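You operate a simulated robot arm through the tools that you are given. There is no shell and no other tool. Be economical: measure what you need, move in short steps, check, and stop when the job is done.

Carry out the task below with a simulated two-armed robot. There is one attempt and no reset: what you move stays moved.

Task
Close the boxes drawer. Take the blue filter on the top of the parts cabinet and put it away on the top of the grey locker. Fetch the blue dryer cartridge and set it on top of the brown liner box. Open the drawer under the draining board, fetch the blue port cap and set it inside and shut the board again. Take the green-capped bottle and leave it on the top of the parts cabinet. Pick up the red-capped bottle with one hand, pass it to the other hand and put it on the top of the sack shelf. Close the clips drawer. Switch the trolley brake lever off. Close the powder table drawer. Take the yellow tape roll and leave it in the scrap bin. Press the red lock button two times. Open the bottom drawer of the workbench, fetch the red-capped sample bottle and stand it inside and shut the drawer again. Do these in any order. Set down upright: blue filter, blue dryer cartridge, green-capped bottle, red-capped bottle, red-capped sample bottle. The trolley brake lever goes to its stop.

The check looks at the end state, three seconds after you hand in, the way a careful person would. Anything else that was tipped, shoved, dropped, spilled or broken makes it a failure. Lids that push on must go on centred and level and be pressed home; caps that screw on are set level and turned clockwise until they are tight.

Robot
Two 7-joint arms with two-finger grippers on one trunk, on a base that drives. Base frame: it is fixed to the floor where the robot stands at the start and does not move with it; the origin is under the middle of the robot, x ahead of it, y to its left, z up. Lengths are in m, angles in degrees, forces in N, time in s.
The left shoulder is at the start at [0.037, 0.17, 0.984], the right one opposite. With the tool pointing down near the work surface each hand reaches from about 0.1 to 0.46 m from the robot's upright axis, wherever it stands, measured 20 degrees to its own side. Places, roughly: blue dryer cartridge [0.75, -0.25, 1]; blue filter (5x5x9 cm) [0.8, -0.2, 0.9]; blue port cap (6x6x5 cm) [0.2, -1.9, 0.9]; bottom drawer of the workbench [-1.4, 4.2, 0.2]; bottom drawer of the workbench inside [-1.4, 4.3, 0.1]; boxes drawer [0.6, 0, 0.4]; brown liner box [-1, 1.75, 0.25]; clips drawer [0.5, -0.3, 0.2]; drawer under the draining board [1.6, 2.8, 0.7]; drawer under the draining board inside [1.7, 2.8, 0.7]; green-capped bottle (6x6x14 cm) [0.3, -1.5, 0.9]; powder table drawer [-1.5, 1.6, 0.8]; red lock button [-1.4, 4.2, 1]; red-capped bottle (6x6x14 cm) [0.1, -2.5, 0.9]; red-capped sample bottle (6x6x14 cm) [-0.7, 4.2, 0.9]; scrap bin [1.25, 1.25, 0.5]; top of the grey locker (29x22 cm) [-1.48, 4.34, 1.16]; top of the parts cabinet (25x51 cm) [0.72, -0.2, 0.9]; top of the sack shelf (56x16 cm) [-1.92, 0.58, 0.74]; trolley brake lever [0, 1.8, 0.7]; yellow tape roll (6x6x2 cm) [-1.8, -1, 0.4]. Payload 2.69 kg a hand.
Tool frame (each hand has its own): the origin (TCP) lies between the finger pads and is the grasp point; the fingertips stand 0.02 m ahead of it; z points along the fingers, y is the line along which they close. The gripper opens to 0.1 m. The gripper's body begins 0.063 m behind the TCP.
Orientation is that of the tool frame in the base frame, as a unit quaternion [x, y, z, w]. With the fingers straight down and closing along the base's y, the tool's x points along the base's -x, its y along +y and its z along -z.

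Tools
- The arms move only by the tool nudge_tool. It takes "left_motion", "right_motion" or both (then of equal length, played together; a hand with none holds still); each is text: rows parted by semicolons, each of 7 numbers parted by spaces: the shift along the tool's x, y, z in units of 30 mm (1.0 is 30 mm), then the turn, a rotation vector about the tool's x, y, z in units of 5 degrees (1.0 is 5 degrees), then the finger opening in cm, from 0 to 10. In form: x y z rx ry rz jaw; .... A call has 1 to 8 rows; each row shifts and turns the commanded pose from where the row before left it, along the tool's axes as they then stand. A call with a number of a shift or a turn outside -1 to 1 is refused whole. Each row takes 0.2 s and may step no farther than 0.05 m and 8.6 degrees from the row before; otherwise, or with a gripper value out of range, the whole call is refused. A pose out of reach is approached as far as the arm can. The call stops where the force on the tool passes 40 N (or 10 N more than at its start, if that is more) or the arm is blocked; 0.2 s more then pass. The fingers move at their own pace (about 0.108 m/s each) and stop on an object; they squeeze with about 29 N. The grip force told is the motor's: it shows also when the fingers shut on nothing. Time passes only in rows, and 0.2 s behind the last, so rows that do not move let the fingers close. It gives the time, the measured TCP pose, the force on the tool (base axes), the opening and the grip force at its end, in the units of the frame above (readings bear some noise), with the torque about the TCP (base axes, N m) and any sound that the robot's microphone picked up.
- Cameras (640 x 400 px; columns grow to the right, rows downward): "scene" is now at [0.1721, -0.0359, 0.9131]; the picture's right is [-0.38, -0.93, 0.01], its down [-0.20, 0.07, -0.98] and it looks along [0.91, -0.37, -0.21] (base axes); focal length 214 px, centre (320, 200). "left" rides on the left gripper at [0.07, 0.019, -0.099] in its tool frame; the picture's right is [-0.26, 0.97, 0.00], its down [-0.75, -0.20, -0.63] and it looks along [-0.61, -0.16, 0.78] (tool axes); focal length 230 px, centre (320, 200). "right" rides on the right gripper at [0.07, -0.019, -0.099] in its tool frame; the picture's right is [0.26, 0.97, 0.00], its down [-0.75, 0.20, -0.63] and it looks along [-0.61, 0.16, 0.78] (tool axes); focal length 230 px, centre (320, 200).
- grab_frame(camera): a new picture of that camera. It takes no simulated time.
- slide_trunk(by): slides the trunk up (or, below 0, down) by that many m; the arms and the scene camera ride with it, the base frame stays. It gives what a move gives, with no picture.
- base_move(legs): drives the robot by 1 to 6 legs, each [ahead, turn to the left] in m and degrees, along the robot's own axes; the way and the turn of a leg run together, so that a leg with both is an arc; at most 1.5 m and 180 degrees a leg. The arms and the cameras ride along, it lands a little off, and it stops where it bumps. It gives what a move gives.
- turn_head(pan, tilt): turns the head with the scene camera to pan (to the left, within 60 degrees either way) and tilt (down, from -29 to 69), counted from straight ahead of the robot. It gives what a move gives.
- point_at(camera, pixels): for up to 12 pixels [column, row] of the newest picture of that camera ("zoom" is the newest enlarged one), the place [x, y, z] in the base frame of the surface seen there, good to about 0.002 m. It takes no simulated time.
- zoom(camera, box): a new picture of the part [left, top, right, bottom] of that camera's present view, enlarged. It takes no simulated time.
- hand_in(): hands the job in; it is judged then, once.

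Work in short steps. Measure before you move; look again where a grasp or a placing could have gone wrong, and mend it. You have 378 turns and 352 pictures in all, those below and enlarged ones among them. Open the grippers and draw the arms clear of the work before you hand the job in, unless the task says otherwise; then end with one line.

The tools are called after "Emit:" as name(argument=value, ...) on one line, values as JSON. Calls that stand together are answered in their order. nudge_tool: Moves the arms, as the interface text tells. Its arguments: {"type":"object","properties":{"left_motion":{"type":"string"},"right_motion":{"type":"string"}},"required":[]} The other tools are called the same way: slide_trunk (by) slides the trunk up or down; base_move (legs) drives the base; turn_head (pan, tilt) turns the head that bears the scene camera; grab_frame (camera) takes a picture; point_at (camera, pixels) gives the place of the surface under pixels of a picture; zoom (camera, box) takes an enlarged picture of a part of a camera's view; hand_in () hands the job in.

At the start:

```text
clock: 0.0
left_tool_pos: [0.4334, 0.0085, 1.1747]
left_tool_rot: [0.0, 1.0, 0.0, -0.001]
left_ft_force: [-0.5, 0.5, 0.3]
left_moment: [0.0, 0.01, -0.02]
left_grip_width: 0.0998
left_grip_force: 0.0
right_tool_pos: [0.4597, -0.3805, 1.1356]
right_tool_rot: [0.0, 1.0, 0.001, -0.001]
right_ft_force: [0.0, -0.6, -0.9]
right_moment: [0.01, 0.03, -0.02]
right_grip_width: 0.0999
right_grip_force: 0.1
trunk travel left (down, up): [-0.212, 0.478]
robot x, y, heading: [-0.0008, -0.0014, 0.2]
head pan, tilt: [-22.0, 11.3]
```

scene: 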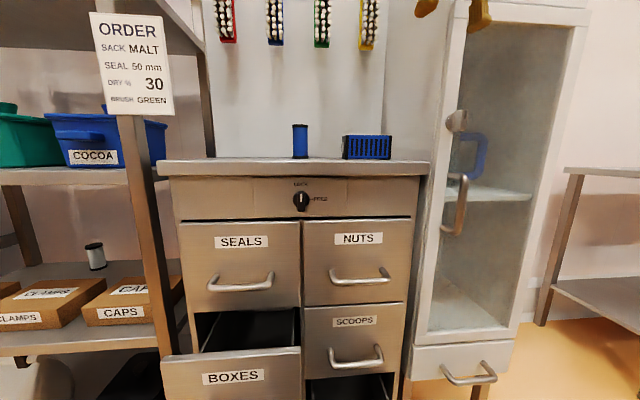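
right: 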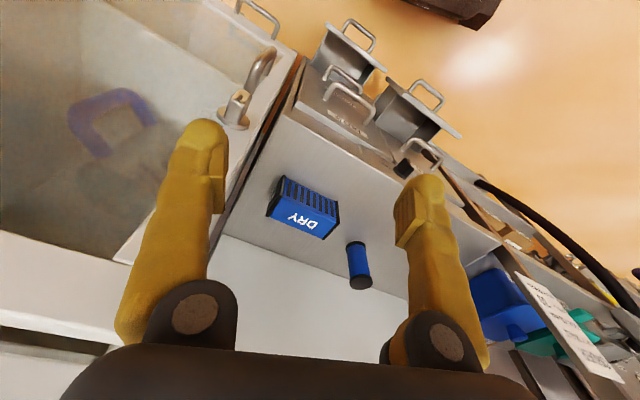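
left: 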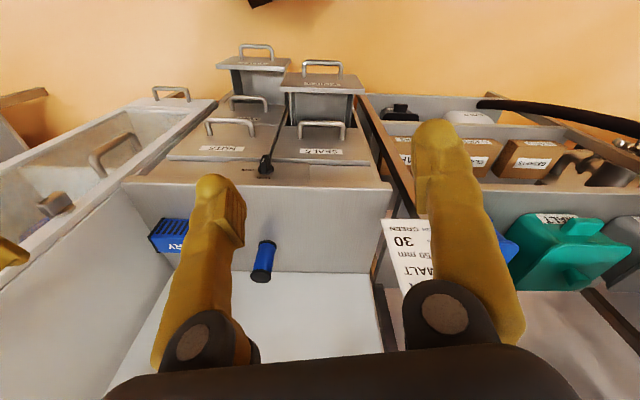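

I start by looking at the cabinet drawers lower down, to measure where they stand.

Emit:
turn_head(pan=-15, tilt=45)

Emit:
grab_frame(camera="scene")

```text
clock: 1.0
left_tool_pos: [0.416, 0.0056, 1.1847]
left_tool_rot: [-0.001, 1.0, 0.001, 0.008]
left_ft_force: [-0.6, 0.4, -0.4]
left_moment: [-0.01, -0.02, -0.02]
left_grip_width: 0.0999
left_grip_force: 0.0
right_tool_pos: [0.4428, -0.3805, 1.1441]
right_tool_rot: [0.0, 1.0, 0.001, 0.007]
right_ft_force: [-0.3, 0.2, 0.5]
right_moment: [0.03, 0.0, 0.02]
right_grip_width: 0.0998
right_grip_force: 0.1
trunk travel left (down, up): [-0.212, 0.478]
robot x, y, heading: [0.0005, 0.0016, 0.1]
head pan, tilt: [-15.0, 45.0]
```

```text
348 pictures are left
```

scene: 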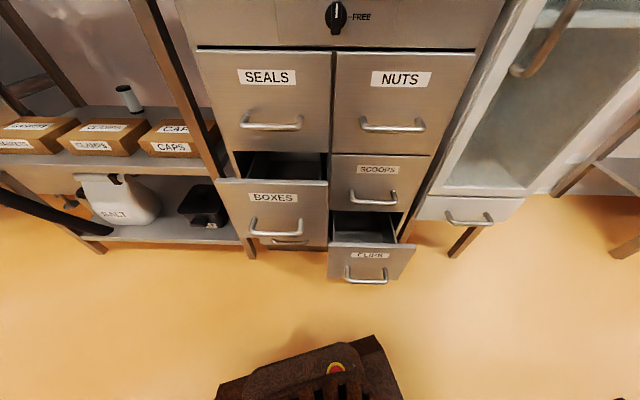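

Boxes front at (272,215), clips front at (370,262). I measure their fronts, handles and the closed fronts, plus knob and cabinet edge.

Emit:
point_at(camera="scene", pixels=[[230, 215], [313, 215], [272, 205], [272, 228], [343, 257], [400, 257], [370, 247], [367, 280], [395, 195], [266, 90], [470, 45], [352, 345]])

Emit:
zoom(camera="scene", box=[190, 0, 530, 300])

```text
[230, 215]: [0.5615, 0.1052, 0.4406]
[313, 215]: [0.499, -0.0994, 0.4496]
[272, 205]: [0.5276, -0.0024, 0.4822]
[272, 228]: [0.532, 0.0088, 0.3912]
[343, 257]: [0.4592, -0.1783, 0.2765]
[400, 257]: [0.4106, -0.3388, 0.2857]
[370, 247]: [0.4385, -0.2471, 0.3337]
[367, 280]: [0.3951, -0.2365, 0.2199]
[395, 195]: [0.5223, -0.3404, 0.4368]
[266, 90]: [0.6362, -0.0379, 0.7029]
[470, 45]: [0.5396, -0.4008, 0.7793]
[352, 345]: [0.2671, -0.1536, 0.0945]
```

```text
1.33 times, centred on (360, 150) of scene
```

zoom: 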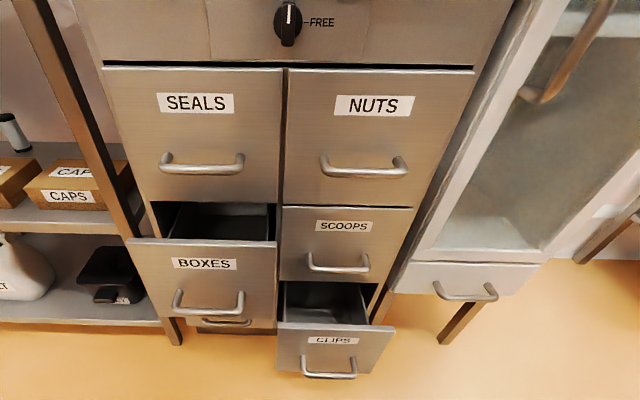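

Cabinet front faces about 17° right of my heading; boxes lies 0.15 left, clips 0.11 right of my axis after turning. I turn to face it and lower the trunk.

Emit:
base_move(legs=[[0, -17]])

Emit:
nudge_tool(left_motion="1 0 0 0 -1 0 0; 1 0 0 0 -1 0 0; 1 0 0 0 -1 0 0; 1 0 0 0 -1 0 0; 0 0 0 0 -1 0 0; 0 0 0 0 -1 0 0;0 0 0 0 -1 0 0;0 0 0 0 -1 0 0", right_motion="1 0 0 0 -1 0 0; 1 0 0 0 -1 0 0; 1 0 0 0 -1 0 0; 1 0 0 0 -1 0 0; 0 0 0 0 -1 0 0; 0 0 0 0 -1 0 0;0 0 0 0 -1 0 0;0 0 0 0 -1 0 0")

Emit:
slide_trunk(by=-0.2)

Emit:
grab_frame(camera="scene")

```text
clock: 2.4
left_tool_pos: [0.4003, -0.1158, 1.1847]
left_tool_rot: [0.15, 0.989, 0.0, 0.008]
left_ft_force: [0.4, 0.0, 0.3]
left_moment: [0.02, -0.02, 0.0]
left_grip_width: 0.1
left_grip_force: 0.1
right_tool_pos: [0.3096, -0.4945, 1.143]
right_tool_rot: [0.149, 0.989, 0.0, 0.007]
right_ft_force: [-0.1, 0.2, 0.1]
right_moment: [0.02, -0.03, 0.03]
right_grip_width: 0.1002
right_grip_force: 0.1
trunk travel left (down, up): [-0.212, 0.478]
robot x, y, heading: [0.0011, -0.0017, -17.3]
head pan, tilt: [-15.0, 45.0]
```

```text
clock: 4.2
left_tool_pos: [0.2696, -0.0775, 1.171]
left_tool_rot: [0.14, 0.923, -0.053, 0.353]
left_ft_force: [0.1, -0.1, 0.3]
left_moment: [-0.02, 0.0, 0.0]
left_grip_width: 0.0
left_grip_force: 29.2
right_tool_pos: [0.1851, -0.4922, 1.1363]
right_tool_rot: [0.139, 0.924, -0.051, 0.353]
right_ft_force: [0.6, 0.6, 0.1]
right_moment: [0.02, 0.02, -0.02]
right_grip_width: 0.0001
right_grip_force: 29.3
right hand out of reach, approached as far as the arm can: row 4, 5, 6, 7, 8
trunk travel left (down, up): [-0.212, 0.478]
robot x, y, heading: [0.0016, 0.0012, -17.1]
head pan, tilt: [-15.0, 45.0]
```

```text
clock: 6.3
left_tool_pos: [0.2696, -0.076, 0.9712]
left_tool_rot: [0.14, 0.924, -0.053, 0.353]
left_ft_force: [-0.3, 0.2, -0.1]
left_moment: [0.0, 0.0, -0.01]
left_grip_width: 0.0001
left_grip_force: 29.1
right_tool_pos: [0.1846, -0.4925, 0.9361]
right_tool_rot: [0.14, 0.924, -0.052, 0.352]
right_ft_force: [-0.1, -0.2, -0.6]
right_moment: [-0.02, 0.01, -0.02]
right_grip_width: 0.0001
right_grip_force: 29.1
trunk travel left (down, up): [-0.012, 0.678]
robot x, y, heading: [0.0015, 0.0037, -17.2]
head pan, tilt: [-15.0, 45.0]
```

```text
346 pictures are left
```

scene: 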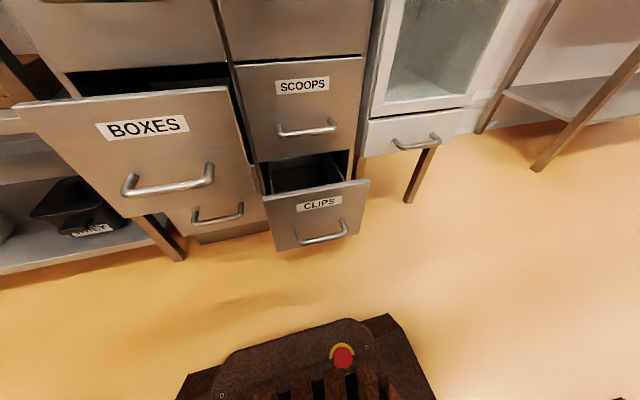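

Measure handles in this view.

Emit:
point_at(camera="scene", pixels=[[168, 189], [145, 110], [160, 200], [60, 105], [225, 105], [320, 238], [318, 218], [285, 205], [350, 200], [305, 131], [320, 190], [218, 218]])

Emit:
nudge_tool(left_motion="0.48 0.3 0.99 0 0 0 0;0.48 0.3 0.99 0 0 0 0;0.48 0.3 0.99 0 0 0 0;0.48 0.3 0.99 0 0 0 0;0.48 0.3 0.99 0 0 0 0;0.48 0.3 0.99 0 0 0 0;0.48 0.3 0.99 0 0 0 0;0.48 0.3 0.99 0 0 0 0", right_motion="0.51 0.42 0.75 0 0 0 0;0.51 0.42 0.75 0 0 0 0;0.51 0.42 0.75 0 0 0 0;0.51 0.42 0.75 0 0 0 0;0.51 0.42 0.75 0 0 0 0;0.51 0.42 0.75 0 0 0 0;0.51 0.42 0.75 0 0 0 0;0.51 0.42 0.75 0 0 0 0")

```text
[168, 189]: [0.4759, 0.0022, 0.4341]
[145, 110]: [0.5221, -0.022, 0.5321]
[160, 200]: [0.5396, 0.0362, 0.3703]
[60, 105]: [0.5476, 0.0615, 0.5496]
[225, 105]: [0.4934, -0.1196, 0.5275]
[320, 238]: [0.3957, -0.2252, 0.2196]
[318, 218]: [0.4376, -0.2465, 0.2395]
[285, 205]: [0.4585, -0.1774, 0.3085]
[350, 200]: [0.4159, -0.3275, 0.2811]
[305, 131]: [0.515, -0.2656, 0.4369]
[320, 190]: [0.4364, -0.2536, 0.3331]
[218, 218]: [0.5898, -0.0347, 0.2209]
```

```text
clock: 8.2
left_tool_pos: [0.3591, -0.0292, 0.719]
left_tool_rot: [0.141, 0.924, -0.053, 0.352]
left_ft_force: [-0.2, 0.6, 0.6]
left_moment: [-0.01, 0.01, 0.01]
left_grip_width: 0.0
left_grip_force: 29.3
right_tool_pos: [0.2528, -0.4308, 0.7192]
right_tool_rot: [0.141, 0.924, -0.052, 0.352]
right_ft_force: [-0.4, -0.4, 0.2]
right_moment: [-0.02, 0.05, 0.02]
right_grip_width: 0.0
right_grip_force: 28.6
right hand out of reach, approached as far as the arm can: row 1, 2, 3, 8
trunk travel left (down, up): [-0.012, 0.678]
robot x, y, heading: [-0.0016, -0.0021, -17.1]
head pan, tilt: [-15.0, 45.0]
```

Both hands are approaching; I continue to positions in front of the faces (boxes at z 0.50, clips at z 0.29).

Emit:
nudge_tool(left_motion="0.39 0.27 0.87 0 0 0 0;0.39 0.27 0.87 0 0 0 0;0.39 0.27 0.87 0 0 0 0;0.39 0.27 0.87 0 0 0 0;0.39 0.27 0.87 0 0 0 0;0.39 0.27 0.87 0 0 0 0;0.39 0.27 0.87 0 0 0 0;0.39 0.27 0.87 0 0 0 0", right_motion="0.62 0.58 0.9 0 0 0 0;0.62 0.58 0.9 0 0 0 0;0.62 0.58 0.9 0 0 0 0;0.62 0.58 0.9 0 0 0 0;0.62 0.58 0.9 0 0 0 0;0.62 0.58 0.9 0 0 0 0;0.62 0.58 0.9 0 0 0 0;0.62 0.58 0.9 0 0 0 0")

Emit:
nudge_tool(left_motion="0 0 0 0 0 0 0; 0 0 0 0 0 0 0; 0 0 0 0 0 0 0; 0 0 0 0 0 0 0; 0 0 0 0 0 0 0", right_motion="0.62 0.58 0.9 0 0 0 0;0.62 0.58 0.9 0 0 0 0;0.62 0.58 0.9 0 0 0 0;0.62 0.58 0.9 0 0 0 0;0.62 0.58 0.9 0 0 0 0")

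Emit:
grab_frame(camera="scene")

```text
clock: 9.9
left_tool_pos: [0.4463, 0.0113, 0.4997]
left_tool_rot: [0.141, 0.924, -0.053, 0.353]
left_ft_force: [-0.2, -0.9, -0.8]
left_moment: [0.03, -0.02, -0.05]
left_grip_width: 0.0001
left_grip_force: 28.8
right_tool_pos: [0.3406, -0.375, 0.4883]
right_tool_rot: [0.162, 0.92, -0.041, 0.354]
right_ft_force: [-0.8, -0.3, 0.2]
right_moment: [-0.03, 0.01, -0.01]
right_grip_width: 0.0001
right_grip_force: 28.5
right hand out of reach, approached as far as the arm can: row 1, 2, 7, 8
trunk travel left (down, up): [-0.012, 0.678]
robot x, y, heading: [0.0003, -0.0004, -17.1]
head pan, tilt: [-15.0, 45.0]
```

```text
clock: 11.2
left_tool_pos: [0.4463, 0.0103, 0.5009]
left_tool_rot: [0.141, 0.923, -0.054, 0.353]
left_ft_force: [0.3, 0.5, 0.4]
left_moment: [0.02, -0.01, -0.02]
left_grip_width: 0.0
left_grip_force: 29.8
right_tool_pos: [0.4115, -0.4069, 0.3766]
right_tool_rot: [0.145, 0.925, -0.048, 0.348]
right_ft_force: [0.2, 1.4, -0.5]
right_moment: [-0.01, 0.01, 0.01]
right_grip_width: 0.0
right_grip_force: 29.0
right hand out of reach, approached as far as the arm can: row 1, 2, 3, 4, 5
trunk travel left (down, up): [-0.012, 0.678]
robot x, y, heading: [-0.0025, 0.0021, -17.1]
head pan, tilt: [-15.0, 45.0]
```

```text
345 pictures are left
```

scene: 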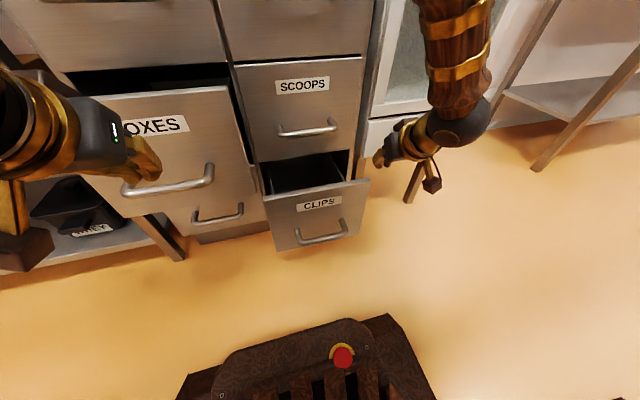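

Left is in front of the boxes face at z 0.50; I push it straight ahead now. The right arm is stretched oddly; I'll retract it afterwards.

Emit:
nudge_tool(left_motion="-0.75 0 0.66 0 0 0 0;-0.75 0 0.66 0 0 0 0;-0.75 0 0.66 0 0 0 0;-0.75 0 0.66 0 0 0 0;-0.75 0 0.66 0 0 0 0;-0.75 0 0.66 0 0 0 0;-0.75 0 0.66 0 0 0 0;-0.75 0 0.66 0 0 0 0")

Emit:
grab_frame(camera="scene")

```text
clock: 12.6
left_tool_pos: [0.6086, -0.039, 0.5102]
left_tool_rot: [0.14, 0.923, -0.055, 0.355]
left_ft_force: [0.6, -0.1, -1.4]
left_moment: [-0.03, -0.03, 0.01]
left_grip_width: 0.0
left_grip_force: 29.9
right_tool_pos: [0.3991, -0.4122, 0.3792]
right_tool_rot: [0.15, 0.923, -0.051, 0.35]
right_ft_force: [-0.2, 0.8, -0.6]
right_moment: [0.0, -0.02, -0.01]
right_grip_width: 0.0002
right_grip_force: 28.6
trunk travel left (down, up): [-0.012, 0.678]
robot x, y, heading: [0.0032, 0.0009, -17.3]
head pan, tilt: [-15.0, 45.0]
stopped in row 7 (left hand): the force on the tool passed its limit at 75 N (the readings are from after the stop); the commanded pose is now the measured one
```

```text
344 pictures are left
```

scene: 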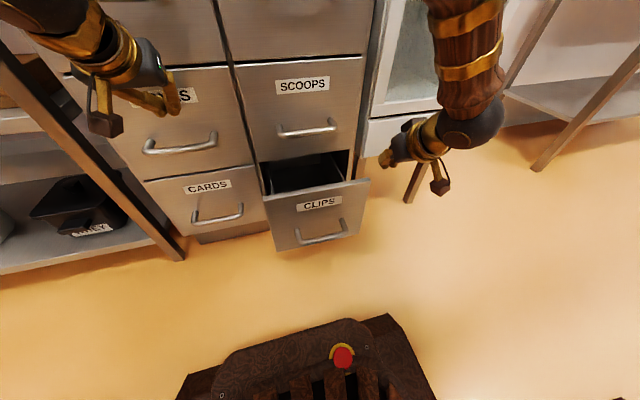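

Boxes drawer pushed home. I retract both hands, then bring the left one over to the clips face.

Emit:
nudge_tool(left_motion="0.75 0 -0.66 0 0 0 0;0.75 0 -0.66 0 0 0 0;0.75 0 -0.66 0 0 0 0;0.75 0 -0.66 0 0 0 0;0.75 0 -0.66 0 0 0 0;0.75 0 -0.66 0 0 0 0;0 0 0 0 0 0 0", right_motion="0 -0.3 -0.95 0 0 0 0;0 -0.3 -0.95 0 0 0 0;0 -0.3 -0.95 0 0 0 0;0 -0.3 -0.95 0 0 0 0;0 -0.3 -0.95 0 0 0 0;0 0 -0.95 0 0 0 0;0 0 -0.95 0 0 0 0")

Emit:
nudge_tool(left_motion="0.51 -0.93 0.59 0 0 0 0;0.51 -0.93 0.59 0 0 0 0;0.51 -0.93 0.59 0 0 0 0;0.51 -0.93 0.59 0 0 0 0;0.51 -0.93 0.59 0 0 0 0;0.51 -0.93 0.59 0 0 0 0;0.51 -0.93 0.59 0 0 0 0;0.51 -0.93 0.59 0 0 0 0")

Emit:
grab_frame(camera="scene")

```text
clock: 14.2
left_tool_pos: [0.4363, 0.0125, 0.5069]
left_tool_rot: [0.14, 0.922, -0.056, 0.355]
left_ft_force: [-0.4, 0.2, -0.3]
left_moment: [-0.03, 0.0, 0.0]
left_grip_width: 0.0001
left_grip_force: 29.4
right_tool_pos: [0.2589, -0.4139, 0.526]
right_tool_rot: [0.155, 0.924, -0.048, 0.348]
right_ft_force: [0.7, 0.0, -1.0]
right_moment: [0.0, 0.02, 0.0]
right_grip_width: 0.0
right_grip_force: 29.0
trunk travel left (down, up): [-0.012, 0.678]
robot x, y, heading: [0.0015, 0.0019, -17.3]
head pan, tilt: [-15.0, 45.0]
```

```text
clock: 16.0
left_tool_pos: [0.3741, -0.2018, 0.319]
left_tool_rot: [0.14, 0.923, -0.055, 0.354]
left_ft_force: [-0.9, 0.1, -0.4]
left_moment: [-0.04, 0.0, 0.02]
left_grip_width: 0.0
left_grip_force: 29.6
right_tool_pos: [0.2604, -0.4146, 0.5289]
right_tool_rot: [0.156, 0.921, -0.047, 0.353]
right_ft_force: [-0.5, 0.6, -0.1]
right_moment: [-0.01, 0.02, 0.0]
right_grip_width: 0.0
right_grip_force: 29.2
trunk travel left (down, up): [-0.012, 0.678]
robot x, y, heading: [0.0023, 0.0009, -17.3]
head pan, tilt: [-15.0, 45.0]
```

```text
343 pictures are left
```

scene: 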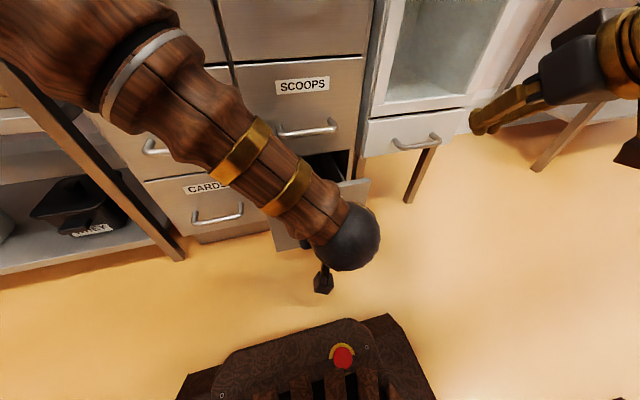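

Left hand is just ahead of the clips face; I lower slightly and push forward.

Emit:
nudge_tool(left_motion="0.4 -0.4 0.44 0 0 0 0;0.4 -0.4 0.44 0 0 0 0;-0.75 0 0.66 0 0 0 0;-0.75 0 0.66 0 0 0 0;-0.75 0 0.66 0 0 0 0;-0.75 0 0.66 0 0 0 0;-0.75 0 0.66 0 0 0 0")

Emit:
grab_frame(camera="scene")

```text
clock: 17.7
left_tool_pos: [0.539, -0.1904, 0.2639]
left_tool_rot: [0.117, 0.922, -0.004, 0.37]
left_ft_force: [0.4, -0.5, 0.5]
left_moment: [0.0, -0.02, 0.0]
left_grip_width: 0.0
left_grip_force: 30.0
left hand out of reach, approached as far as the arm can: row 7
right_tool_pos: [0.2618, -0.4148, 0.5374]
right_tool_rot: [0.15, 0.916, -0.047, 0.37]
right_ft_force: [-0.2, 0.3, 0.0]
right_moment: [-0.02, -0.02, 0.03]
right_grip_width: 0.0
right_grip_force: 29.3
trunk travel left (down, up): [-0.012, 0.678]
robot x, y, heading: [-0.0018, 0.0002, -17.4]
head pan, tilt: [-15.0, 45.0]
stopped in row 7 (left hand): the arm was blocked; the commanded pose is now the measured one
```

```text
342 pictures are left
```

scene: 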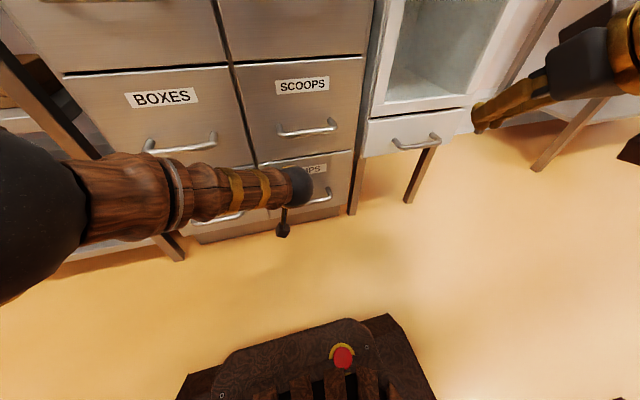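

Reach limit hit, clips looks nearly shut. I draw back and check.

Emit:
nudge_tool(left_motion="0.75 0 -0.66 0 0 0 0;0.75 0 -0.66 0 0 0 0;0.75 0 -0.66 0 0 0 0;0.75 0 -0.66 0 0 0 0;0.75 0 -0.66 0 0 0 0;0 1 -1 0 0 0 0;0 1 -1 0 0 0 0;0 1 -1 0 0 0 0")

Emit:
grab_frame(camera="scene")

Emit:
point_at(camera="scene", pixels=[[300, 175], [330, 170], [340, 190], [270, 120], [340, 110], [120, 130], [210, 110], [200, 190], [250, 195]])

```text
clock: 19.5
left_tool_pos: [0.3484, -0.0579, 0.3341]
left_tool_rot: [0.116, 0.922, -0.004, 0.37]
left_ft_force: [0.1, 0.2, 0.3]
left_moment: [-0.03, 0.0, 0.0]
left_grip_width: 0.0001
left_grip_force: 29.3
right_tool_pos: [0.2629, -0.4151, 0.5368]
right_tool_rot: [0.148, 0.916, -0.046, 0.369]
right_ft_force: [-0.2, 0.1, -0.1]
right_moment: [0.01, 0.0, -0.03]
right_grip_width: 0.0
right_grip_force: 29.0
trunk travel left (down, up): [-0.012, 0.678]
robot x, y, heading: [-0.0, 0.0019, -17.3]
head pan, tilt: [-15.0, 45.0]
```

```text
341 pictures are left
```

scene: 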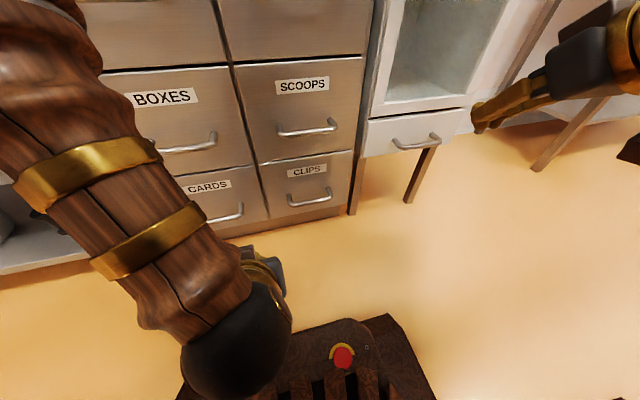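

```text
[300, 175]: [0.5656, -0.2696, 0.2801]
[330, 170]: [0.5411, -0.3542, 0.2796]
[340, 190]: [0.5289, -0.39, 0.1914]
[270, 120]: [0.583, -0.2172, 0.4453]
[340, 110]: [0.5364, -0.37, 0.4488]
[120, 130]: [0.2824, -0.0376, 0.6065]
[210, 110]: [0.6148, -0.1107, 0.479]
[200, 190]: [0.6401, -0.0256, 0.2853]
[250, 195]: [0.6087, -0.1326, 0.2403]
```

Both drawers flush (all faces at the same plane). I raise the hands back to pointing down and lift the trunk.

Emit:
nudge_tool(left_motion="0 0.3 -1 0 1 0 0;0 0.3 -1 0 1 0 0;0 0.3 -1 0 1 0 0;0 0.3 -1 0 1 0 0;0 0.3 -1 0 1 0 0;0 0 -1 0 1 0 10;0 0 -1 0 1 0 10;0 0 -1 0 1 0 10", right_motion="0 0 -1 0 1 0 0;0 0 -1 0 1 0 0;0 0 -1 0 1 0 0;0 0 -1 0 1 0 0;0 0 -1 0 1 0 0;0 0 -1 0 1 0 10;0 0 -1 0 1 0 10;0 0 -1 0 1 0 10")

Emit:
slide_trunk(by=0.3)

Emit:
nudge_tool(left_motion="0 0 -1 0 0 0 10;0 0 -1 0 0 0 10;0 0 -1 0 0 0 10;0 0 -1 0 0 0 10;0 0 -1 0 0 0 10;0 0 -1 0 0 0 10;0 0 -1 0 0 0 10;0 0 0 0 0 0 10", right_motion="0 0 -1 0 0 0 10;0 0 -1 0 0 0 10;0 0 -1 0 0 0 10;0 0 -1 0 0 0 10;0 0 0 0 0 0 10;0 0 0 0 0 0 10;0 0 0 0 0 0 10;0 0 0 0 0 0 10")

Emit:
turn_head(pan=0, tilt=25)

Emit:
grab_frame(camera="scene")

```text
clock: 21.3
left_tool_pos: [0.2546, -0.0087, 0.5502]
left_tool_rot: [0.113, 0.993, 0.034, 0.03]
left_ft_force: [0.8, 0.3, 0.0]
left_moment: [0.0, 0.03, 0.01]
left_grip_width: 0.1001
left_grip_force: 0.1
right_tool_pos: [0.1866, -0.4114, 0.7406]
right_tool_rot: [0.164, 0.986, 0.007, 0.025]
right_ft_force: [0.3, -0.3, 0.5]
right_moment: [0.05, 0.04, 0.0]
right_grip_width: 0.0999
right_grip_force: 0.0
right hand out of reach, approached as far as the arm can: row 1, 2, 3
trunk travel left (down, up): [-0.012, 0.678]
robot x, y, heading: [0.0025, 0.0007, -17.1]
head pan, tilt: [-15.0, 45.0]
```

```text
clock: 24.3
left_tool_pos: [0.2573, -0.0074, 0.8502]
left_tool_rot: [0.11, 0.993, 0.036, 0.032]
left_ft_force: [0.1, 0.0, -1.4]
left_moment: [0.01, 0.0, 0.02]
left_grip_width: 0.1
left_grip_force: 0.1
right_tool_pos: [0.1869, -0.4117, 1.0401]
right_tool_rot: [0.162, 0.986, 0.009, 0.025]
right_ft_force: [-0.1, 0.0, -0.7]
right_moment: [-0.01, -0.01, -0.01]
right_grip_width: 0.0999
right_grip_force: 0.1
trunk travel left (down, up): [-0.312, 0.378]
robot x, y, heading: [-0.0004, 0.0005, -17.2]
head pan, tilt: [-15.0, 45.0]
```

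```text
clock: 26.1
left_tool_pos: [0.2415, -0.0214, 1.0588]
left_tool_rot: [0.11, 0.993, 0.037, 0.03]
left_ft_force: [0.7, 0.5, 0.0]
left_moment: [0.01, 0.0, 0.02]
left_grip_width: 0.0997
left_grip_force: 0.1
right_tool_pos: [0.1867, -0.424, 1.1577]
right_tool_rot: [0.162, 0.987, 0.011, 0.021]
right_ft_force: [0.2, -0.5, -0.3]
right_moment: [-0.01, -0.02, -0.01]
right_grip_width: 0.1002
right_grip_force: 0.1
right hand out of reach, approached as far as the arm can: row 3, 4
trunk travel left (down, up): [-0.312, 0.378]
robot x, y, heading: [0.002, -0.0011, -17.1]
head pan, tilt: [-15.0, 45.0]
```

```text
clock: 27.0
left_tool_pos: [0.2415, -0.0216, 1.0588]
left_tool_rot: [0.111, 0.993, 0.037, 0.031]
left_ft_force: [1.3, 0.0, -1.3]
left_moment: [-0.02, 0.03, -0.05]
left_grip_width: 0.1001
left_grip_force: 0.0
right_tool_pos: [0.1848, -0.4238, 1.1564]
right_tool_rot: [0.163, 0.986, 0.01, 0.021]
right_ft_force: [0.3, 0.5, -0.3]
right_moment: [0.02, 0.0, 0.03]
right_grip_width: 0.0999
right_grip_force: 0.0
trunk travel left (down, up): [-0.312, 0.378]
robot x, y, heading: [0.0009, 0.0012, -17.2]
head pan, tilt: [0.0, 25.0]
```

```text
340 pictures are left
```

scene: 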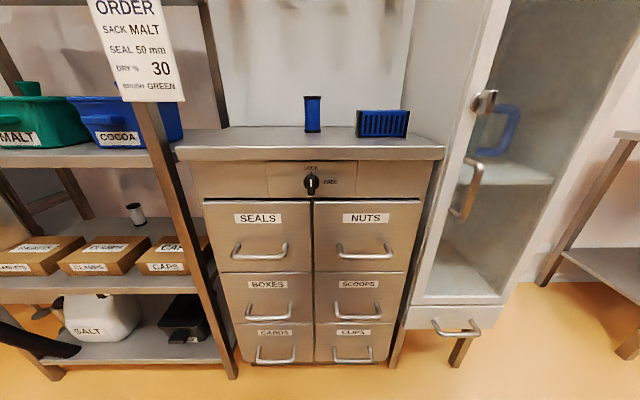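

Filter at (313,114), dryer at (382,124). Zoom and measure.

Emit:
zoom(camera="scene", box=[260, 70, 460, 195])

Emit:
point_at(camera="scene", pixels=[[312, 97], [312, 115], [312, 131], [358, 112], [407, 112], [358, 135], [405, 137], [385, 109], [383, 125], [200, 150], [430, 150], [320, 150]])

```text
3.20 times, centred on (360, 132) of scene
```

zoom: 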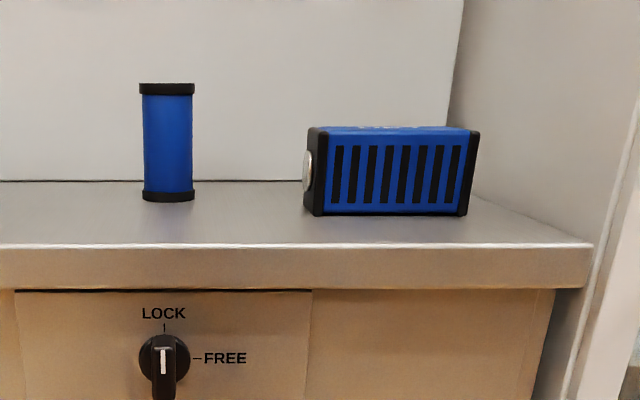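

```text
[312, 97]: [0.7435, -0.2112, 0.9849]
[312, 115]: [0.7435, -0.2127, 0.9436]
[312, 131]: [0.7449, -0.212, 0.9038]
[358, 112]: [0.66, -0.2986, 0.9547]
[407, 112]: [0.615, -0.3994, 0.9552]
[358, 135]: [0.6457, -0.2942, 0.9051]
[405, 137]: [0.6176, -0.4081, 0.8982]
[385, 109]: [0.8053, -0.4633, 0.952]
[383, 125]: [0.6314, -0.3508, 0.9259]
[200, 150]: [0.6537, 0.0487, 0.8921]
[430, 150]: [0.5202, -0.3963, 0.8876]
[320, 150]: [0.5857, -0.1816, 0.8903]
```

I need to know how far the base may drive forward; look at the base's front edge against the cabinet plinth.

Emit:
turn_head(pan=0, tilt=60)

Emit:
grab_frame(camera="scene")

```text
clock: 28.0
left_tool_pos: [0.2407, -0.021, 1.0593]
left_tool_rot: [0.11, 0.993, 0.036, 0.03]
left_ft_force: [-0.5, 0.1, 0.9]
left_moment: [-0.02, -0.01, 0.01]
left_grip_width: 0.0999
left_grip_force: 0.1
right_tool_pos: [0.1863, -0.4225, 1.1567]
right_tool_rot: [0.162, 0.987, 0.01, 0.022]
right_ft_force: [0.3, 0.8, -0.1]
right_moment: [0.05, -0.02, 0.01]
right_grip_width: 0.0999
right_grip_force: 0.0
trunk travel left (down, up): [-0.312, 0.378]
robot x, y, heading: [0.0014, -0.0036, -17.5]
head pan, tilt: [0.0, 60.0]
```

```text
338 pictures are left
```

scene: 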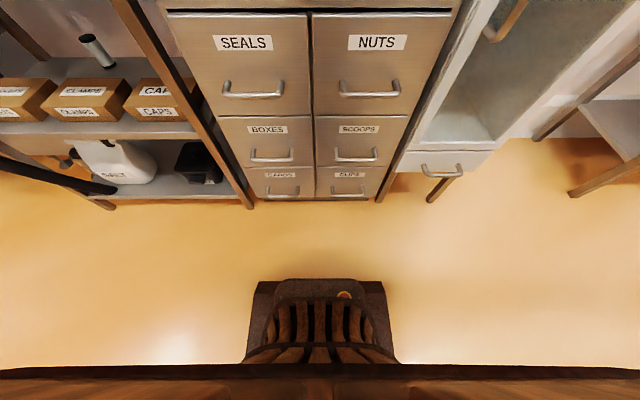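

Emit:
point_at(camera="scene", pixels=[[320, 281], [265, 283], [378, 284], [320, 300], [250, 355], [395, 355], [320, 345], [320, 366], [320, 275]])

```text
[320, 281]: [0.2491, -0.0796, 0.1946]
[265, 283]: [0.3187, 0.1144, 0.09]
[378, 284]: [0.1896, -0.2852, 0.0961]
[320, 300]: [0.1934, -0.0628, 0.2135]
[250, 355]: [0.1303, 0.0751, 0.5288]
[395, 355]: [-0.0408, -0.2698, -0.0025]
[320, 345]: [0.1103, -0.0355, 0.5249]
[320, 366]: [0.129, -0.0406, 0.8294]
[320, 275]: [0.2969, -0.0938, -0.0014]
```

Base front is at 0.27, handles at 0.57: I can advance ~0.27. First bring the right hand inward, away from the glass door handles.

Emit:
nudge_tool(left_motion="0 0.5 -0.4 0 0 0 10;0 0.5 -0.4 0 0 0 10;0 0.5 -0.4 0 0 0 10;0 0.5 -0.4 0 0 0 10;0 0 0 0 0 0 10;0 0 0 0 0 0 10", right_motion="-0.5 0.8 0 0 0 0 10;-0.5 0.8 0 0 0 0 10;-0.5 0.8 0 0 0 0 10;-0.5 0.8 0 0 0 0 10;-0.5 0.8 0 0 0 0 10;-0.5 0.8 0 0 0 0 10")

Emit:
base_move(legs=[[0.27, 0]])

Emit:
turn_head(pan=-5, tilt=35)

Emit:
grab_frame(camera="scene")

Emit:
grab_frame(camera="right")

```text
clock: 29.4
left_tool_pos: [0.2506, 0.0328, 1.1093]
left_tool_rot: [0.11, 0.993, 0.037, 0.031]
left_ft_force: [0.0, 0.4, -0.1]
left_moment: [-0.04, -0.02, 0.04]
left_grip_width: 0.1003
left_grip_force: 0.1
right_tool_pos: [0.324, -0.3232, 1.1588]
right_tool_rot: [0.163, 0.986, 0.009, 0.018]
right_ft_force: [0.6, 1.0, 0.5]
right_moment: [0.02, 0.0, 0.06]
right_grip_width: 0.1
right_grip_force: 0.1
right hand out of reach, approached as far as the arm can: row 1, 2
trunk travel left (down, up): [-0.312, 0.378]
robot x, y, heading: [0.0009, -0.0037, -17.2]
head pan, tilt: [0.0, 60.0]
```

```text
clock: 31.0
left_tool_pos: [0.4317, -0.0209, 1.1021]
left_tool_rot: [0.111, 0.993, 0.042, 0.01]
left_ft_force: [0.5, 0.1, 0.1]
left_moment: [0.0, 0.06, 0.03]
left_grip_width: 0.1001
left_grip_force: 0.0
right_tool_pos: [0.5022, -0.3796, 1.1293]
right_tool_rot: [0.168, 0.985, 0.019, -0.039]
right_ft_force: [0.8, -0.2, -0.4]
right_moment: [0.05, 0.09, -0.01]
right_grip_width: 0.1001
right_grip_force: 0.0
trunk travel left (down, up): [-0.312, 0.378]
robot x, y, heading: [0.2049, -0.0621, -17.1]
head pan, tilt: [0.0, 60.0]
stopped in leg 1: the force on the tool passed its limit at 69 N (the readings are from after the stop); the commanded pose is now the measured one
```

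```text
clock: 31.9
left_tool_pos: [0.4281, -0.0207, 1.1023]
left_tool_rot: [0.112, 0.993, 0.043, 0.008]
left_ft_force: [1.1, -0.2, -0.7]
left_moment: [0.0, 0.03, 0.01]
left_grip_width: 0.1003
left_grip_force: 0.1
right_tool_pos: [0.4986, -0.3774, 1.1263]
right_tool_rot: [0.169, 0.985, 0.02, -0.041]
right_ft_force: [-0.1, 0.5, 0.5]
right_moment: [-0.03, -0.03, -0.01]
right_grip_width: 0.1
right_grip_force: 0.0
trunk travel left (down, up): [-0.312, 0.378]
robot x, y, heading: [0.2049, -0.0628, -17.2]
head pan, tilt: [-5.0, 35.0]
```

```text
337 pictures are left
```

scene: 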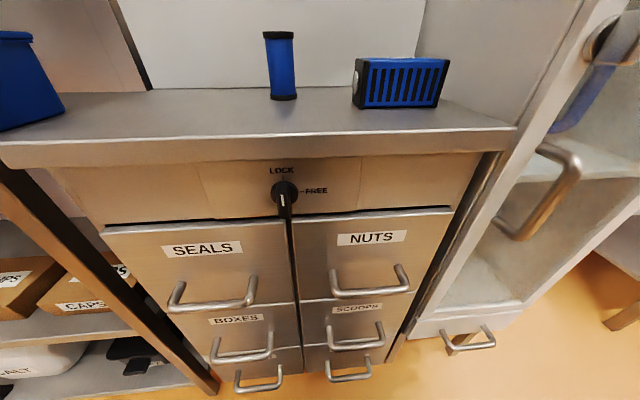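

```text
336 pictures are left
```

right: 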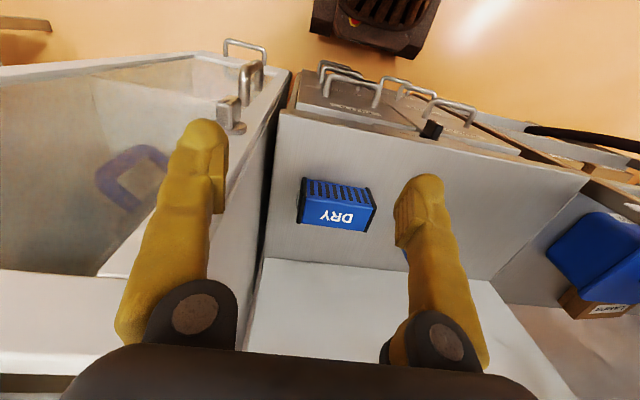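

Something touched the right hand near the glass cabinet. Measure that cabinet's nearest points and the dryer.

Emit:
point_at(camera="right", pixels=[[250, 70], [230, 118], [265, 110], [235, 46], [304, 182], [370, 190], [298, 222], [366, 230], [336, 186], [332, 222]])

Emit:
point_at(camera="scene", pixels=[[600, 45], [570, 160], [500, 200], [550, 110], [440, 225], [585, 15]])

```text
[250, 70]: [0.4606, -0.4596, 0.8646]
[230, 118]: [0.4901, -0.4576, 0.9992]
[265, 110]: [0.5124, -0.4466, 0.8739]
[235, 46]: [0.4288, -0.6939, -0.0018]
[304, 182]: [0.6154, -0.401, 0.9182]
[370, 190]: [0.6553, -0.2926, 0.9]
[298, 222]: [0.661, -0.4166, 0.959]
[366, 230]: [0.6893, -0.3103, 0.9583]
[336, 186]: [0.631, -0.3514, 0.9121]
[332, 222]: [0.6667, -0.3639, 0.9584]
```

```text
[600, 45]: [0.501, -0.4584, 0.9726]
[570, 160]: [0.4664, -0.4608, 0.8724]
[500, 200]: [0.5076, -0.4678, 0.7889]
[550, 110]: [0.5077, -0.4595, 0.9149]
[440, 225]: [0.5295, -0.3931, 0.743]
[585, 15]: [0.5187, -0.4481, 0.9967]
```

Let me check what was touched: look higher with the head.

Emit:
turn_head(pan=0, tilt=0)

Emit:
grab_frame(camera="scene")

Emit:
grab_frame(camera="left")

```text
clock: 32.9
left_tool_pos: [0.426, -0.0193, 1.1025]
left_tool_rot: [0.111, 0.993, 0.043, 0.008]
left_ft_force: [-0.1, 0.0, -0.2]
left_moment: [0.02, -0.01, 0.02]
left_grip_width: 0.0999
left_grip_force: 0.1
right_tool_pos: [0.498, -0.3782, 1.1272]
right_tool_rot: [0.169, 0.985, 0.02, -0.04]
right_ft_force: [0.0, -0.2, -0.6]
right_moment: [0.02, 0.01, 0.01]
right_grip_width: 0.0999
right_grip_force: 0.1
trunk travel left (down, up): [-0.312, 0.378]
robot x, y, heading: [0.2091, -0.0625, -17.3]
head pan, tilt: [0.0, 0.0]
```

```text
335 pictures are left
```

scene: 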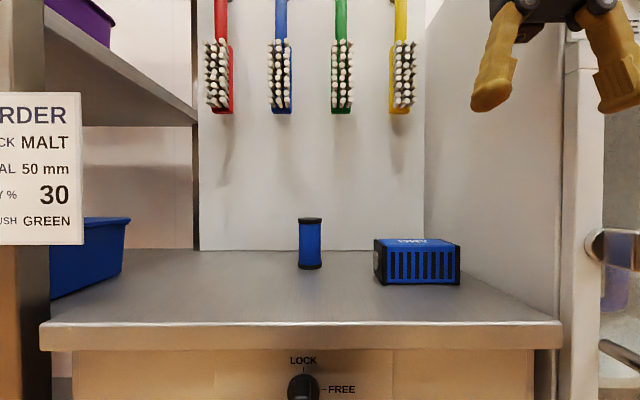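

```text
334 pictures are left
```

left: 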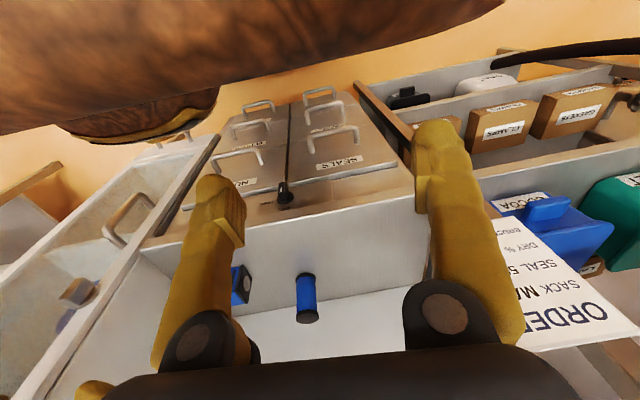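

Emit:
point_at(camera="scene", pixels=[[75, 110], [10, 110], [75, 240], [25, 300], [5, 30], [310, 225], [310, 262], [590, 250], [575, 100]])

Emit:
point_at(camera="left", pixels=[[150, 60], [400, 20], [160, 130], [540, 290]])

```text
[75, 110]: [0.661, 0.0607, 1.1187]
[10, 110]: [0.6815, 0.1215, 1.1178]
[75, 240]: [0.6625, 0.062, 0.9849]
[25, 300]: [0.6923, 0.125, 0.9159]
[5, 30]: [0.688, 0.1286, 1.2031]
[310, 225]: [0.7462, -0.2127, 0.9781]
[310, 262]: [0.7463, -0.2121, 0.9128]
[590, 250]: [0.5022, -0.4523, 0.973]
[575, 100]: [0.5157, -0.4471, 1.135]
```

```text
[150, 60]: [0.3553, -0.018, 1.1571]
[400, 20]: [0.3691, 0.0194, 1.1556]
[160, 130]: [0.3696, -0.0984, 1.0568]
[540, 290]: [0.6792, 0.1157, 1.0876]
```

Probably left gripper brushed my own body (hand only 0.2 ahead of axis). I bring the left hand forward while pitching it up toward the filter.

Emit:
nudge_tool(left_motion="-1 0 0 0 -1 0 10;-1 0 0 0 -1 0 10;-1 0 0 0 -1 0 10;-1 0 0 0 -1 0 10;0 0 0 0 -1 0 10;0 0 0 0 -1 0 10;0 0 0 0 -1 0 10;0 0 0 0 -1 0 10", right_motion="0 0 0 0 -1 0 10;0 0 0 0 0 0 10;0 0 0 0 0 0 10;0 0 0 0 0 0 10;0 0 0 0 0 0 10;0 0 0 0 0 0 10;0 0 0 0 0 0 10;0 0 0 0 0 0 10")

Emit:
base_move(legs=[[0.06, 0]])

Emit:
grab_frame(camera="scene")

```text
clock: 34.7
left_tool_pos: [0.5403, -0.0488, 1.1317]
left_tool_rot: [0.117, 0.923, -0.002, 0.367]
left_ft_force: [-1.1, 0.0, 0.2]
left_moment: [0.04, 0.02, 0.03]
left_grip_width: 0.1
left_grip_force: 0.1
right_tool_pos: [0.5155, -0.3928, 1.1406]
right_tool_rot: [0.169, 0.985, 0.01, 0.024]
right_ft_force: [-10.3, 3.7, -3.3]
right_moment: [0.23, 0.1, -0.6]
right_grip_width: 0.0996
right_grip_force: 0.2
right hand out of reach, approached as far as the arm can: row 1
trunk travel left (down, up): [-0.312, 0.378]
robot x, y, heading: [0.205, -0.0635, -17.2]
head pan, tilt: [0.0, 0.0]
```

```text
clock: 35.6
left_tool_pos: [0.5421, -0.0468, 1.1381]
left_tool_rot: [0.115, 0.917, -0.005, 0.381]
left_ft_force: [0.7, 0.2, -0.3]
left_moment: [0.05, 0.09, 0.02]
left_grip_width: 0.0997
left_grip_force: 0.0
right_tool_pos: [0.5164, -0.3967, 1.154]
right_tool_rot: [0.178, 0.984, 0.016, 0.024]
right_ft_force: [-57.8, 18.5, 21.5]
right_moment: [-0.92, 0.81, -3.49]
right_grip_width: 0.1005
right_grip_force: 0.0
trunk travel left (down, up): [-0.312, 0.378]
robot x, y, heading: [0.2289, -0.0716, -17.1]
head pan, tilt: [0.0, 0.0]
stopped in leg 1: the force on the tool passed its limit at 57 N (the readings are from after the stop); the commanded pose is now the measured one
```

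```text
333 pictures are left
```

scene: 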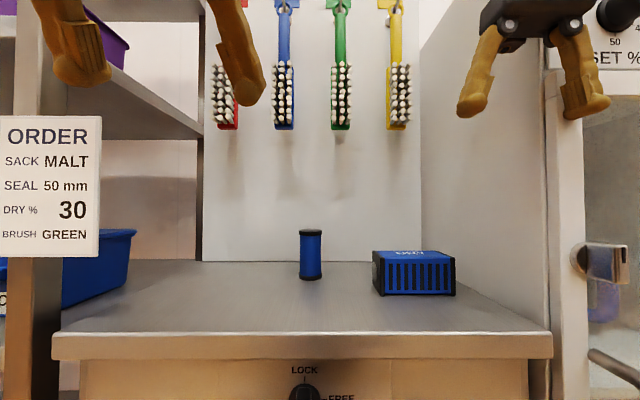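

The right finger presses the glass-cabinet frame (torque says contact 6 cm to its right). I back the right hand off and shift it left.

Emit:
nudge_tool(right_motion="1 0 0 0 0 0 10;0.5 1 0 0 0 0 10;0 1 0 0 0 0 10;0 1 0 0 0 0 10;0 0 0 0 0 0 10")

Emit:
zoom(camera="scene", box=[440, 0, 640, 400])

```text
clock: 36.2
left_tool_pos: [0.5564, -0.0512, 1.1351]
left_tool_rot: [0.116, 0.92, -0.002, 0.375]
left_ft_force: [-0.1, -0.2, 0.0]
left_moment: [-0.04, 0.01, 0.0]
left_grip_width: 0.1001
left_grip_force: 0.1
right_tool_pos: [0.5192, -0.3947, 1.1396]
right_tool_rot: [0.192, 0.981, 0.017, -0.006]
right_ft_force: [-112.1, 19.5, 30.0]
right_moment: [-2.51, 1.79, -6.63]
right_grip_width: 0.1004
right_grip_force: 0.0
right hand out of reach, approached as far as the arm can: row 1, 2, 3
trunk travel left (down, up): [-0.312, 0.378]
robot x, y, heading: [0.231, -0.067, -17.4]
head pan, tilt: [0.0, 0.0]
stopped in row 3 (right hand): the force on the tool passed its limit at 86 N (the readings are from after the stop); the commanded pose is now the measured one
```

```text
1.00 times, centred on (540, 200) of scene (not enlarged: the box is as wide or as high as the picture)
```

zoom: 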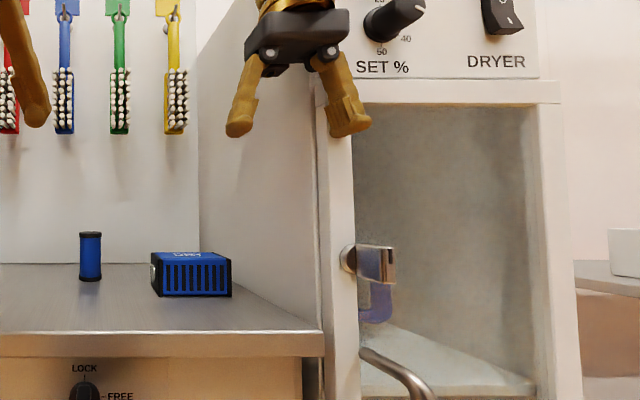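

I drive the base back to relieve it.

Emit:
base_move(legs=[[-0.12, 0]])

Emit:
grab_frame(camera="scene")

```text
clock: 37.5
left_tool_pos: [0.4903, -0.0305, 1.1171]
left_tool_rot: [0.117, 0.929, 0.003, 0.35]
left_ft_force: [2.9, -0.7, -0.6]
left_moment: [0.05, 0.11, -0.02]
left_grip_width: 0.1
left_grip_force: 0.1
right_tool_pos: [0.4678, -0.3724, 1.1201]
right_tool_rot: [0.178, 0.984, 0.021, -0.012]
right_ft_force: [2.8, -0.8, -2.9]
right_moment: [0.08, 0.31, 0.06]
right_grip_width: 0.0998
right_grip_force: 0.0
trunk travel left (down, up): [-0.312, 0.378]
robot x, y, heading: [0.1137, -0.0339, -17.0]
head pan, tilt: [0.0, 0.0]
```

```text
331 pictures are left
```

scene: 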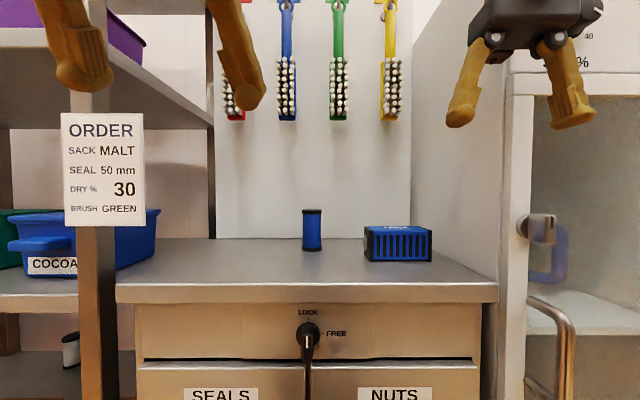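

Door is unmoved. Now shift the right hand left by ~8 cm and yaw it so it closes front-to-back on the dryer (clockwise ~94°).

Emit:
nudge_tool(right_motion="0.5 1 0 0 0 0 10;0.5 1 0 0 0 0 10;0 1 0 0 0 0 10;0 0 0 0 0 1 10;0 0 0 0 0 1 10;0 0 0 0 0 1 10;0 0 0 0 0 1 10;0 0 0 0 0 1 10")

Emit:
nudge_tool(right_motion="0 0 0 0 0 1 10;0 0 0 0 0 1 10;0 0 0 0 0 1 10;0 0 0 0 0 1 10;0 0 0 0 0 1 10;0 0 0 0 0 1 10;0 0 0 0 0 1 10;0 0 0 0 0 1 10")

Emit:
nudge_tool(right_motion="0 0 0 0 0 1 10;0 0 0 0 0 1 10;0 0 0 0 0 1 10;0 0 0 0 0 1 10;0 0 0 0 0 1 10;0 0 0 0 0 0.5 10")

Emit:
grab_frame(camera="scene")

```text
clock: 39.3
left_tool_pos: [0.4536, -0.0188, 1.1277]
left_tool_rot: [0.116, 0.923, 0.0, 0.368]
left_ft_force: [-1.0, -0.6, 0.8]
left_moment: [-0.03, -0.09, -0.01]
left_grip_width: 0.1
left_grip_force: 0.0
right_tool_pos: [0.4569, -0.2773, 1.1267]
right_tool_rot: [0.387, 0.922, 0.017, -0.011]
right_ft_force: [-1.8, -0.4, 0.2]
right_moment: [-0.03, -0.05, -0.01]
right_grip_width: 0.1
right_grip_force: 0.2
right hand out of reach, approached as far as the arm can: row 2, 8
trunk travel left (down, up): [-0.312, 0.378]
robot x, y, heading: [0.1141, -0.0321, -17.3]
head pan, tilt: [0.0, 0.0]
```

```text
clock: 41.1
left_tool_pos: [0.4552, -0.0199, 1.1283]
left_tool_rot: [0.115, 0.923, 0.001, 0.366]
left_ft_force: [0.8, -0.3, 0.0]
left_moment: [-0.01, -0.05, 0.02]
left_grip_width: 0.1001
left_grip_force: 0.0
right_tool_pos: [0.4609, -0.2789, 1.1226]
right_tool_rot: [0.679, 0.734, 0.011, -0.02]
right_ft_force: [-0.4, 0.0, -0.4]
right_moment: [-0.03, 0.0, -0.06]
right_grip_width: 0.0998
right_grip_force: 0.0
trunk travel left (down, up): [-0.312, 0.378]
robot x, y, heading: [0.1114, -0.0306, -17.1]
head pan, tilt: [0.0, 0.0]
```

```text
clock: 42.5
left_tool_pos: [0.4567, -0.0199, 1.1275]
left_tool_rot: [0.115, 0.923, 0.001, 0.367]
left_ft_force: [0.7, 0.2, -0.2]
left_moment: [-0.02, 0.0, 0.0]
left_grip_width: 0.1
left_grip_force: 0.1
right_tool_pos: [0.461, -0.277, 1.1219]
right_tool_rot: [0.834, 0.552, 0.005, -0.021]
right_ft_force: [0.2, 0.2, -0.2]
right_moment: [0.01, -0.01, -0.01]
right_grip_width: 0.1001
right_grip_force: 0.1
trunk travel left (down, up): [-0.312, 0.378]
robot x, y, heading: [0.1109, -0.0321, -17.1]
head pan, tilt: [0.0, 0.0]
```

```text
330 pictures are left
```

scene: 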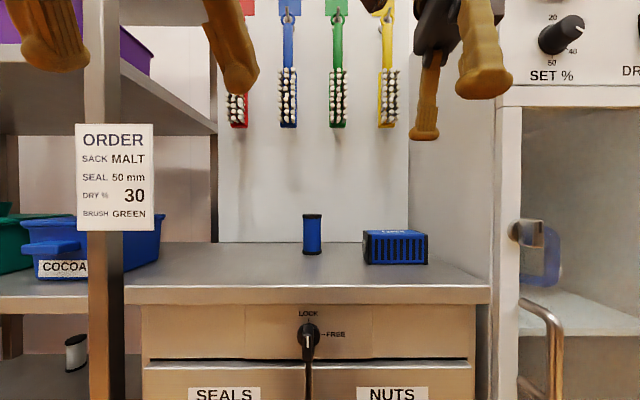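

Right hand is yawed properly. Drive forward 0.165.

Emit:
base_move(legs=[[0.165, 0]])

Emit:
turn_head(pan=-10, tilt=30)

Emit:
grab_frame(camera="scene")

Emit:
grab_frame(camera="right")

```text
clock: 43.9
left_tool_pos: [0.6152, -0.0688, 1.1278]
left_tool_rot: [0.115, 0.923, 0.001, 0.366]
left_ft_force: [-0.7, 0.1, -0.7]
left_moment: [-0.02, 0.01, -0.02]
left_grip_width: 0.1
left_grip_force: 0.0
right_tool_pos: [0.6196, -0.327, 1.1225]
right_tool_rot: [0.834, 0.552, 0.006, -0.021]
right_ft_force: [0.5, -0.3, 0.2]
right_moment: [-0.01, -0.03, 0.0]
right_grip_width: 0.0998
right_grip_force: 0.1
trunk travel left (down, up): [-0.312, 0.378]
robot x, y, heading: [0.2727, -0.0822, -17.0]
head pan, tilt: [0.0, 0.0]
```

```text
clock: 44.9
left_tool_pos: [0.5989, -0.0637, 1.1325]
left_tool_rot: [0.114, 0.921, 0.0, 0.374]
left_ft_force: [-0.6, -1.0, -1.2]
left_moment: [-0.01, 0.0, 0.03]
left_grip_width: 0.1
left_grip_force: 0.1
right_tool_pos: [0.6047, -0.3225, 1.1045]
right_tool_rot: [0.833, 0.551, -0.011, -0.043]
right_ft_force: [1.4, 0.5, -0.5]
right_moment: [0.0, -0.04, 0.01]
right_grip_width: 0.0999
right_grip_force: 0.0
trunk travel left (down, up): [-0.312, 0.378]
robot x, y, heading: [0.2725, -0.0835, -17.1]
head pan, tilt: [-10.0, 30.0]
```

```text
329 pictures are left
```

scene: 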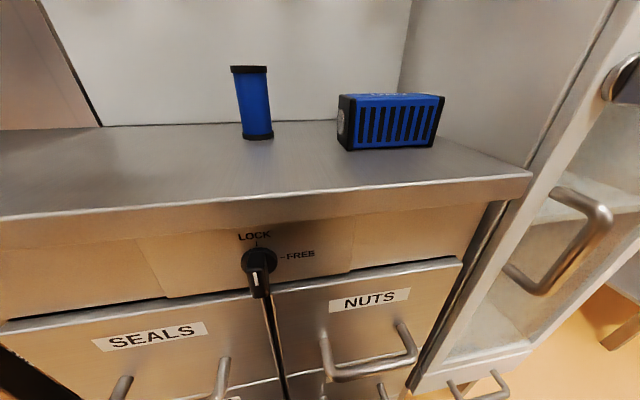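

```text
328 pictures are left
```

right: 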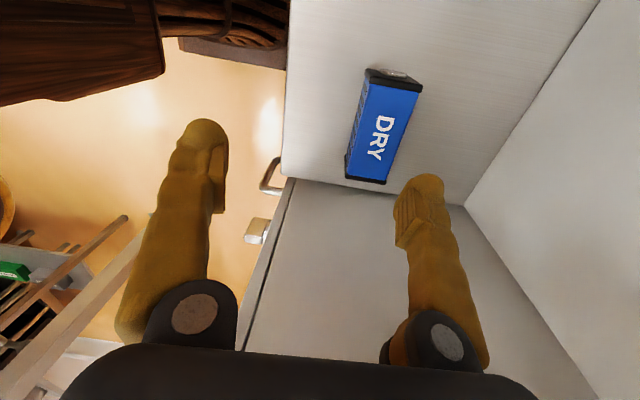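

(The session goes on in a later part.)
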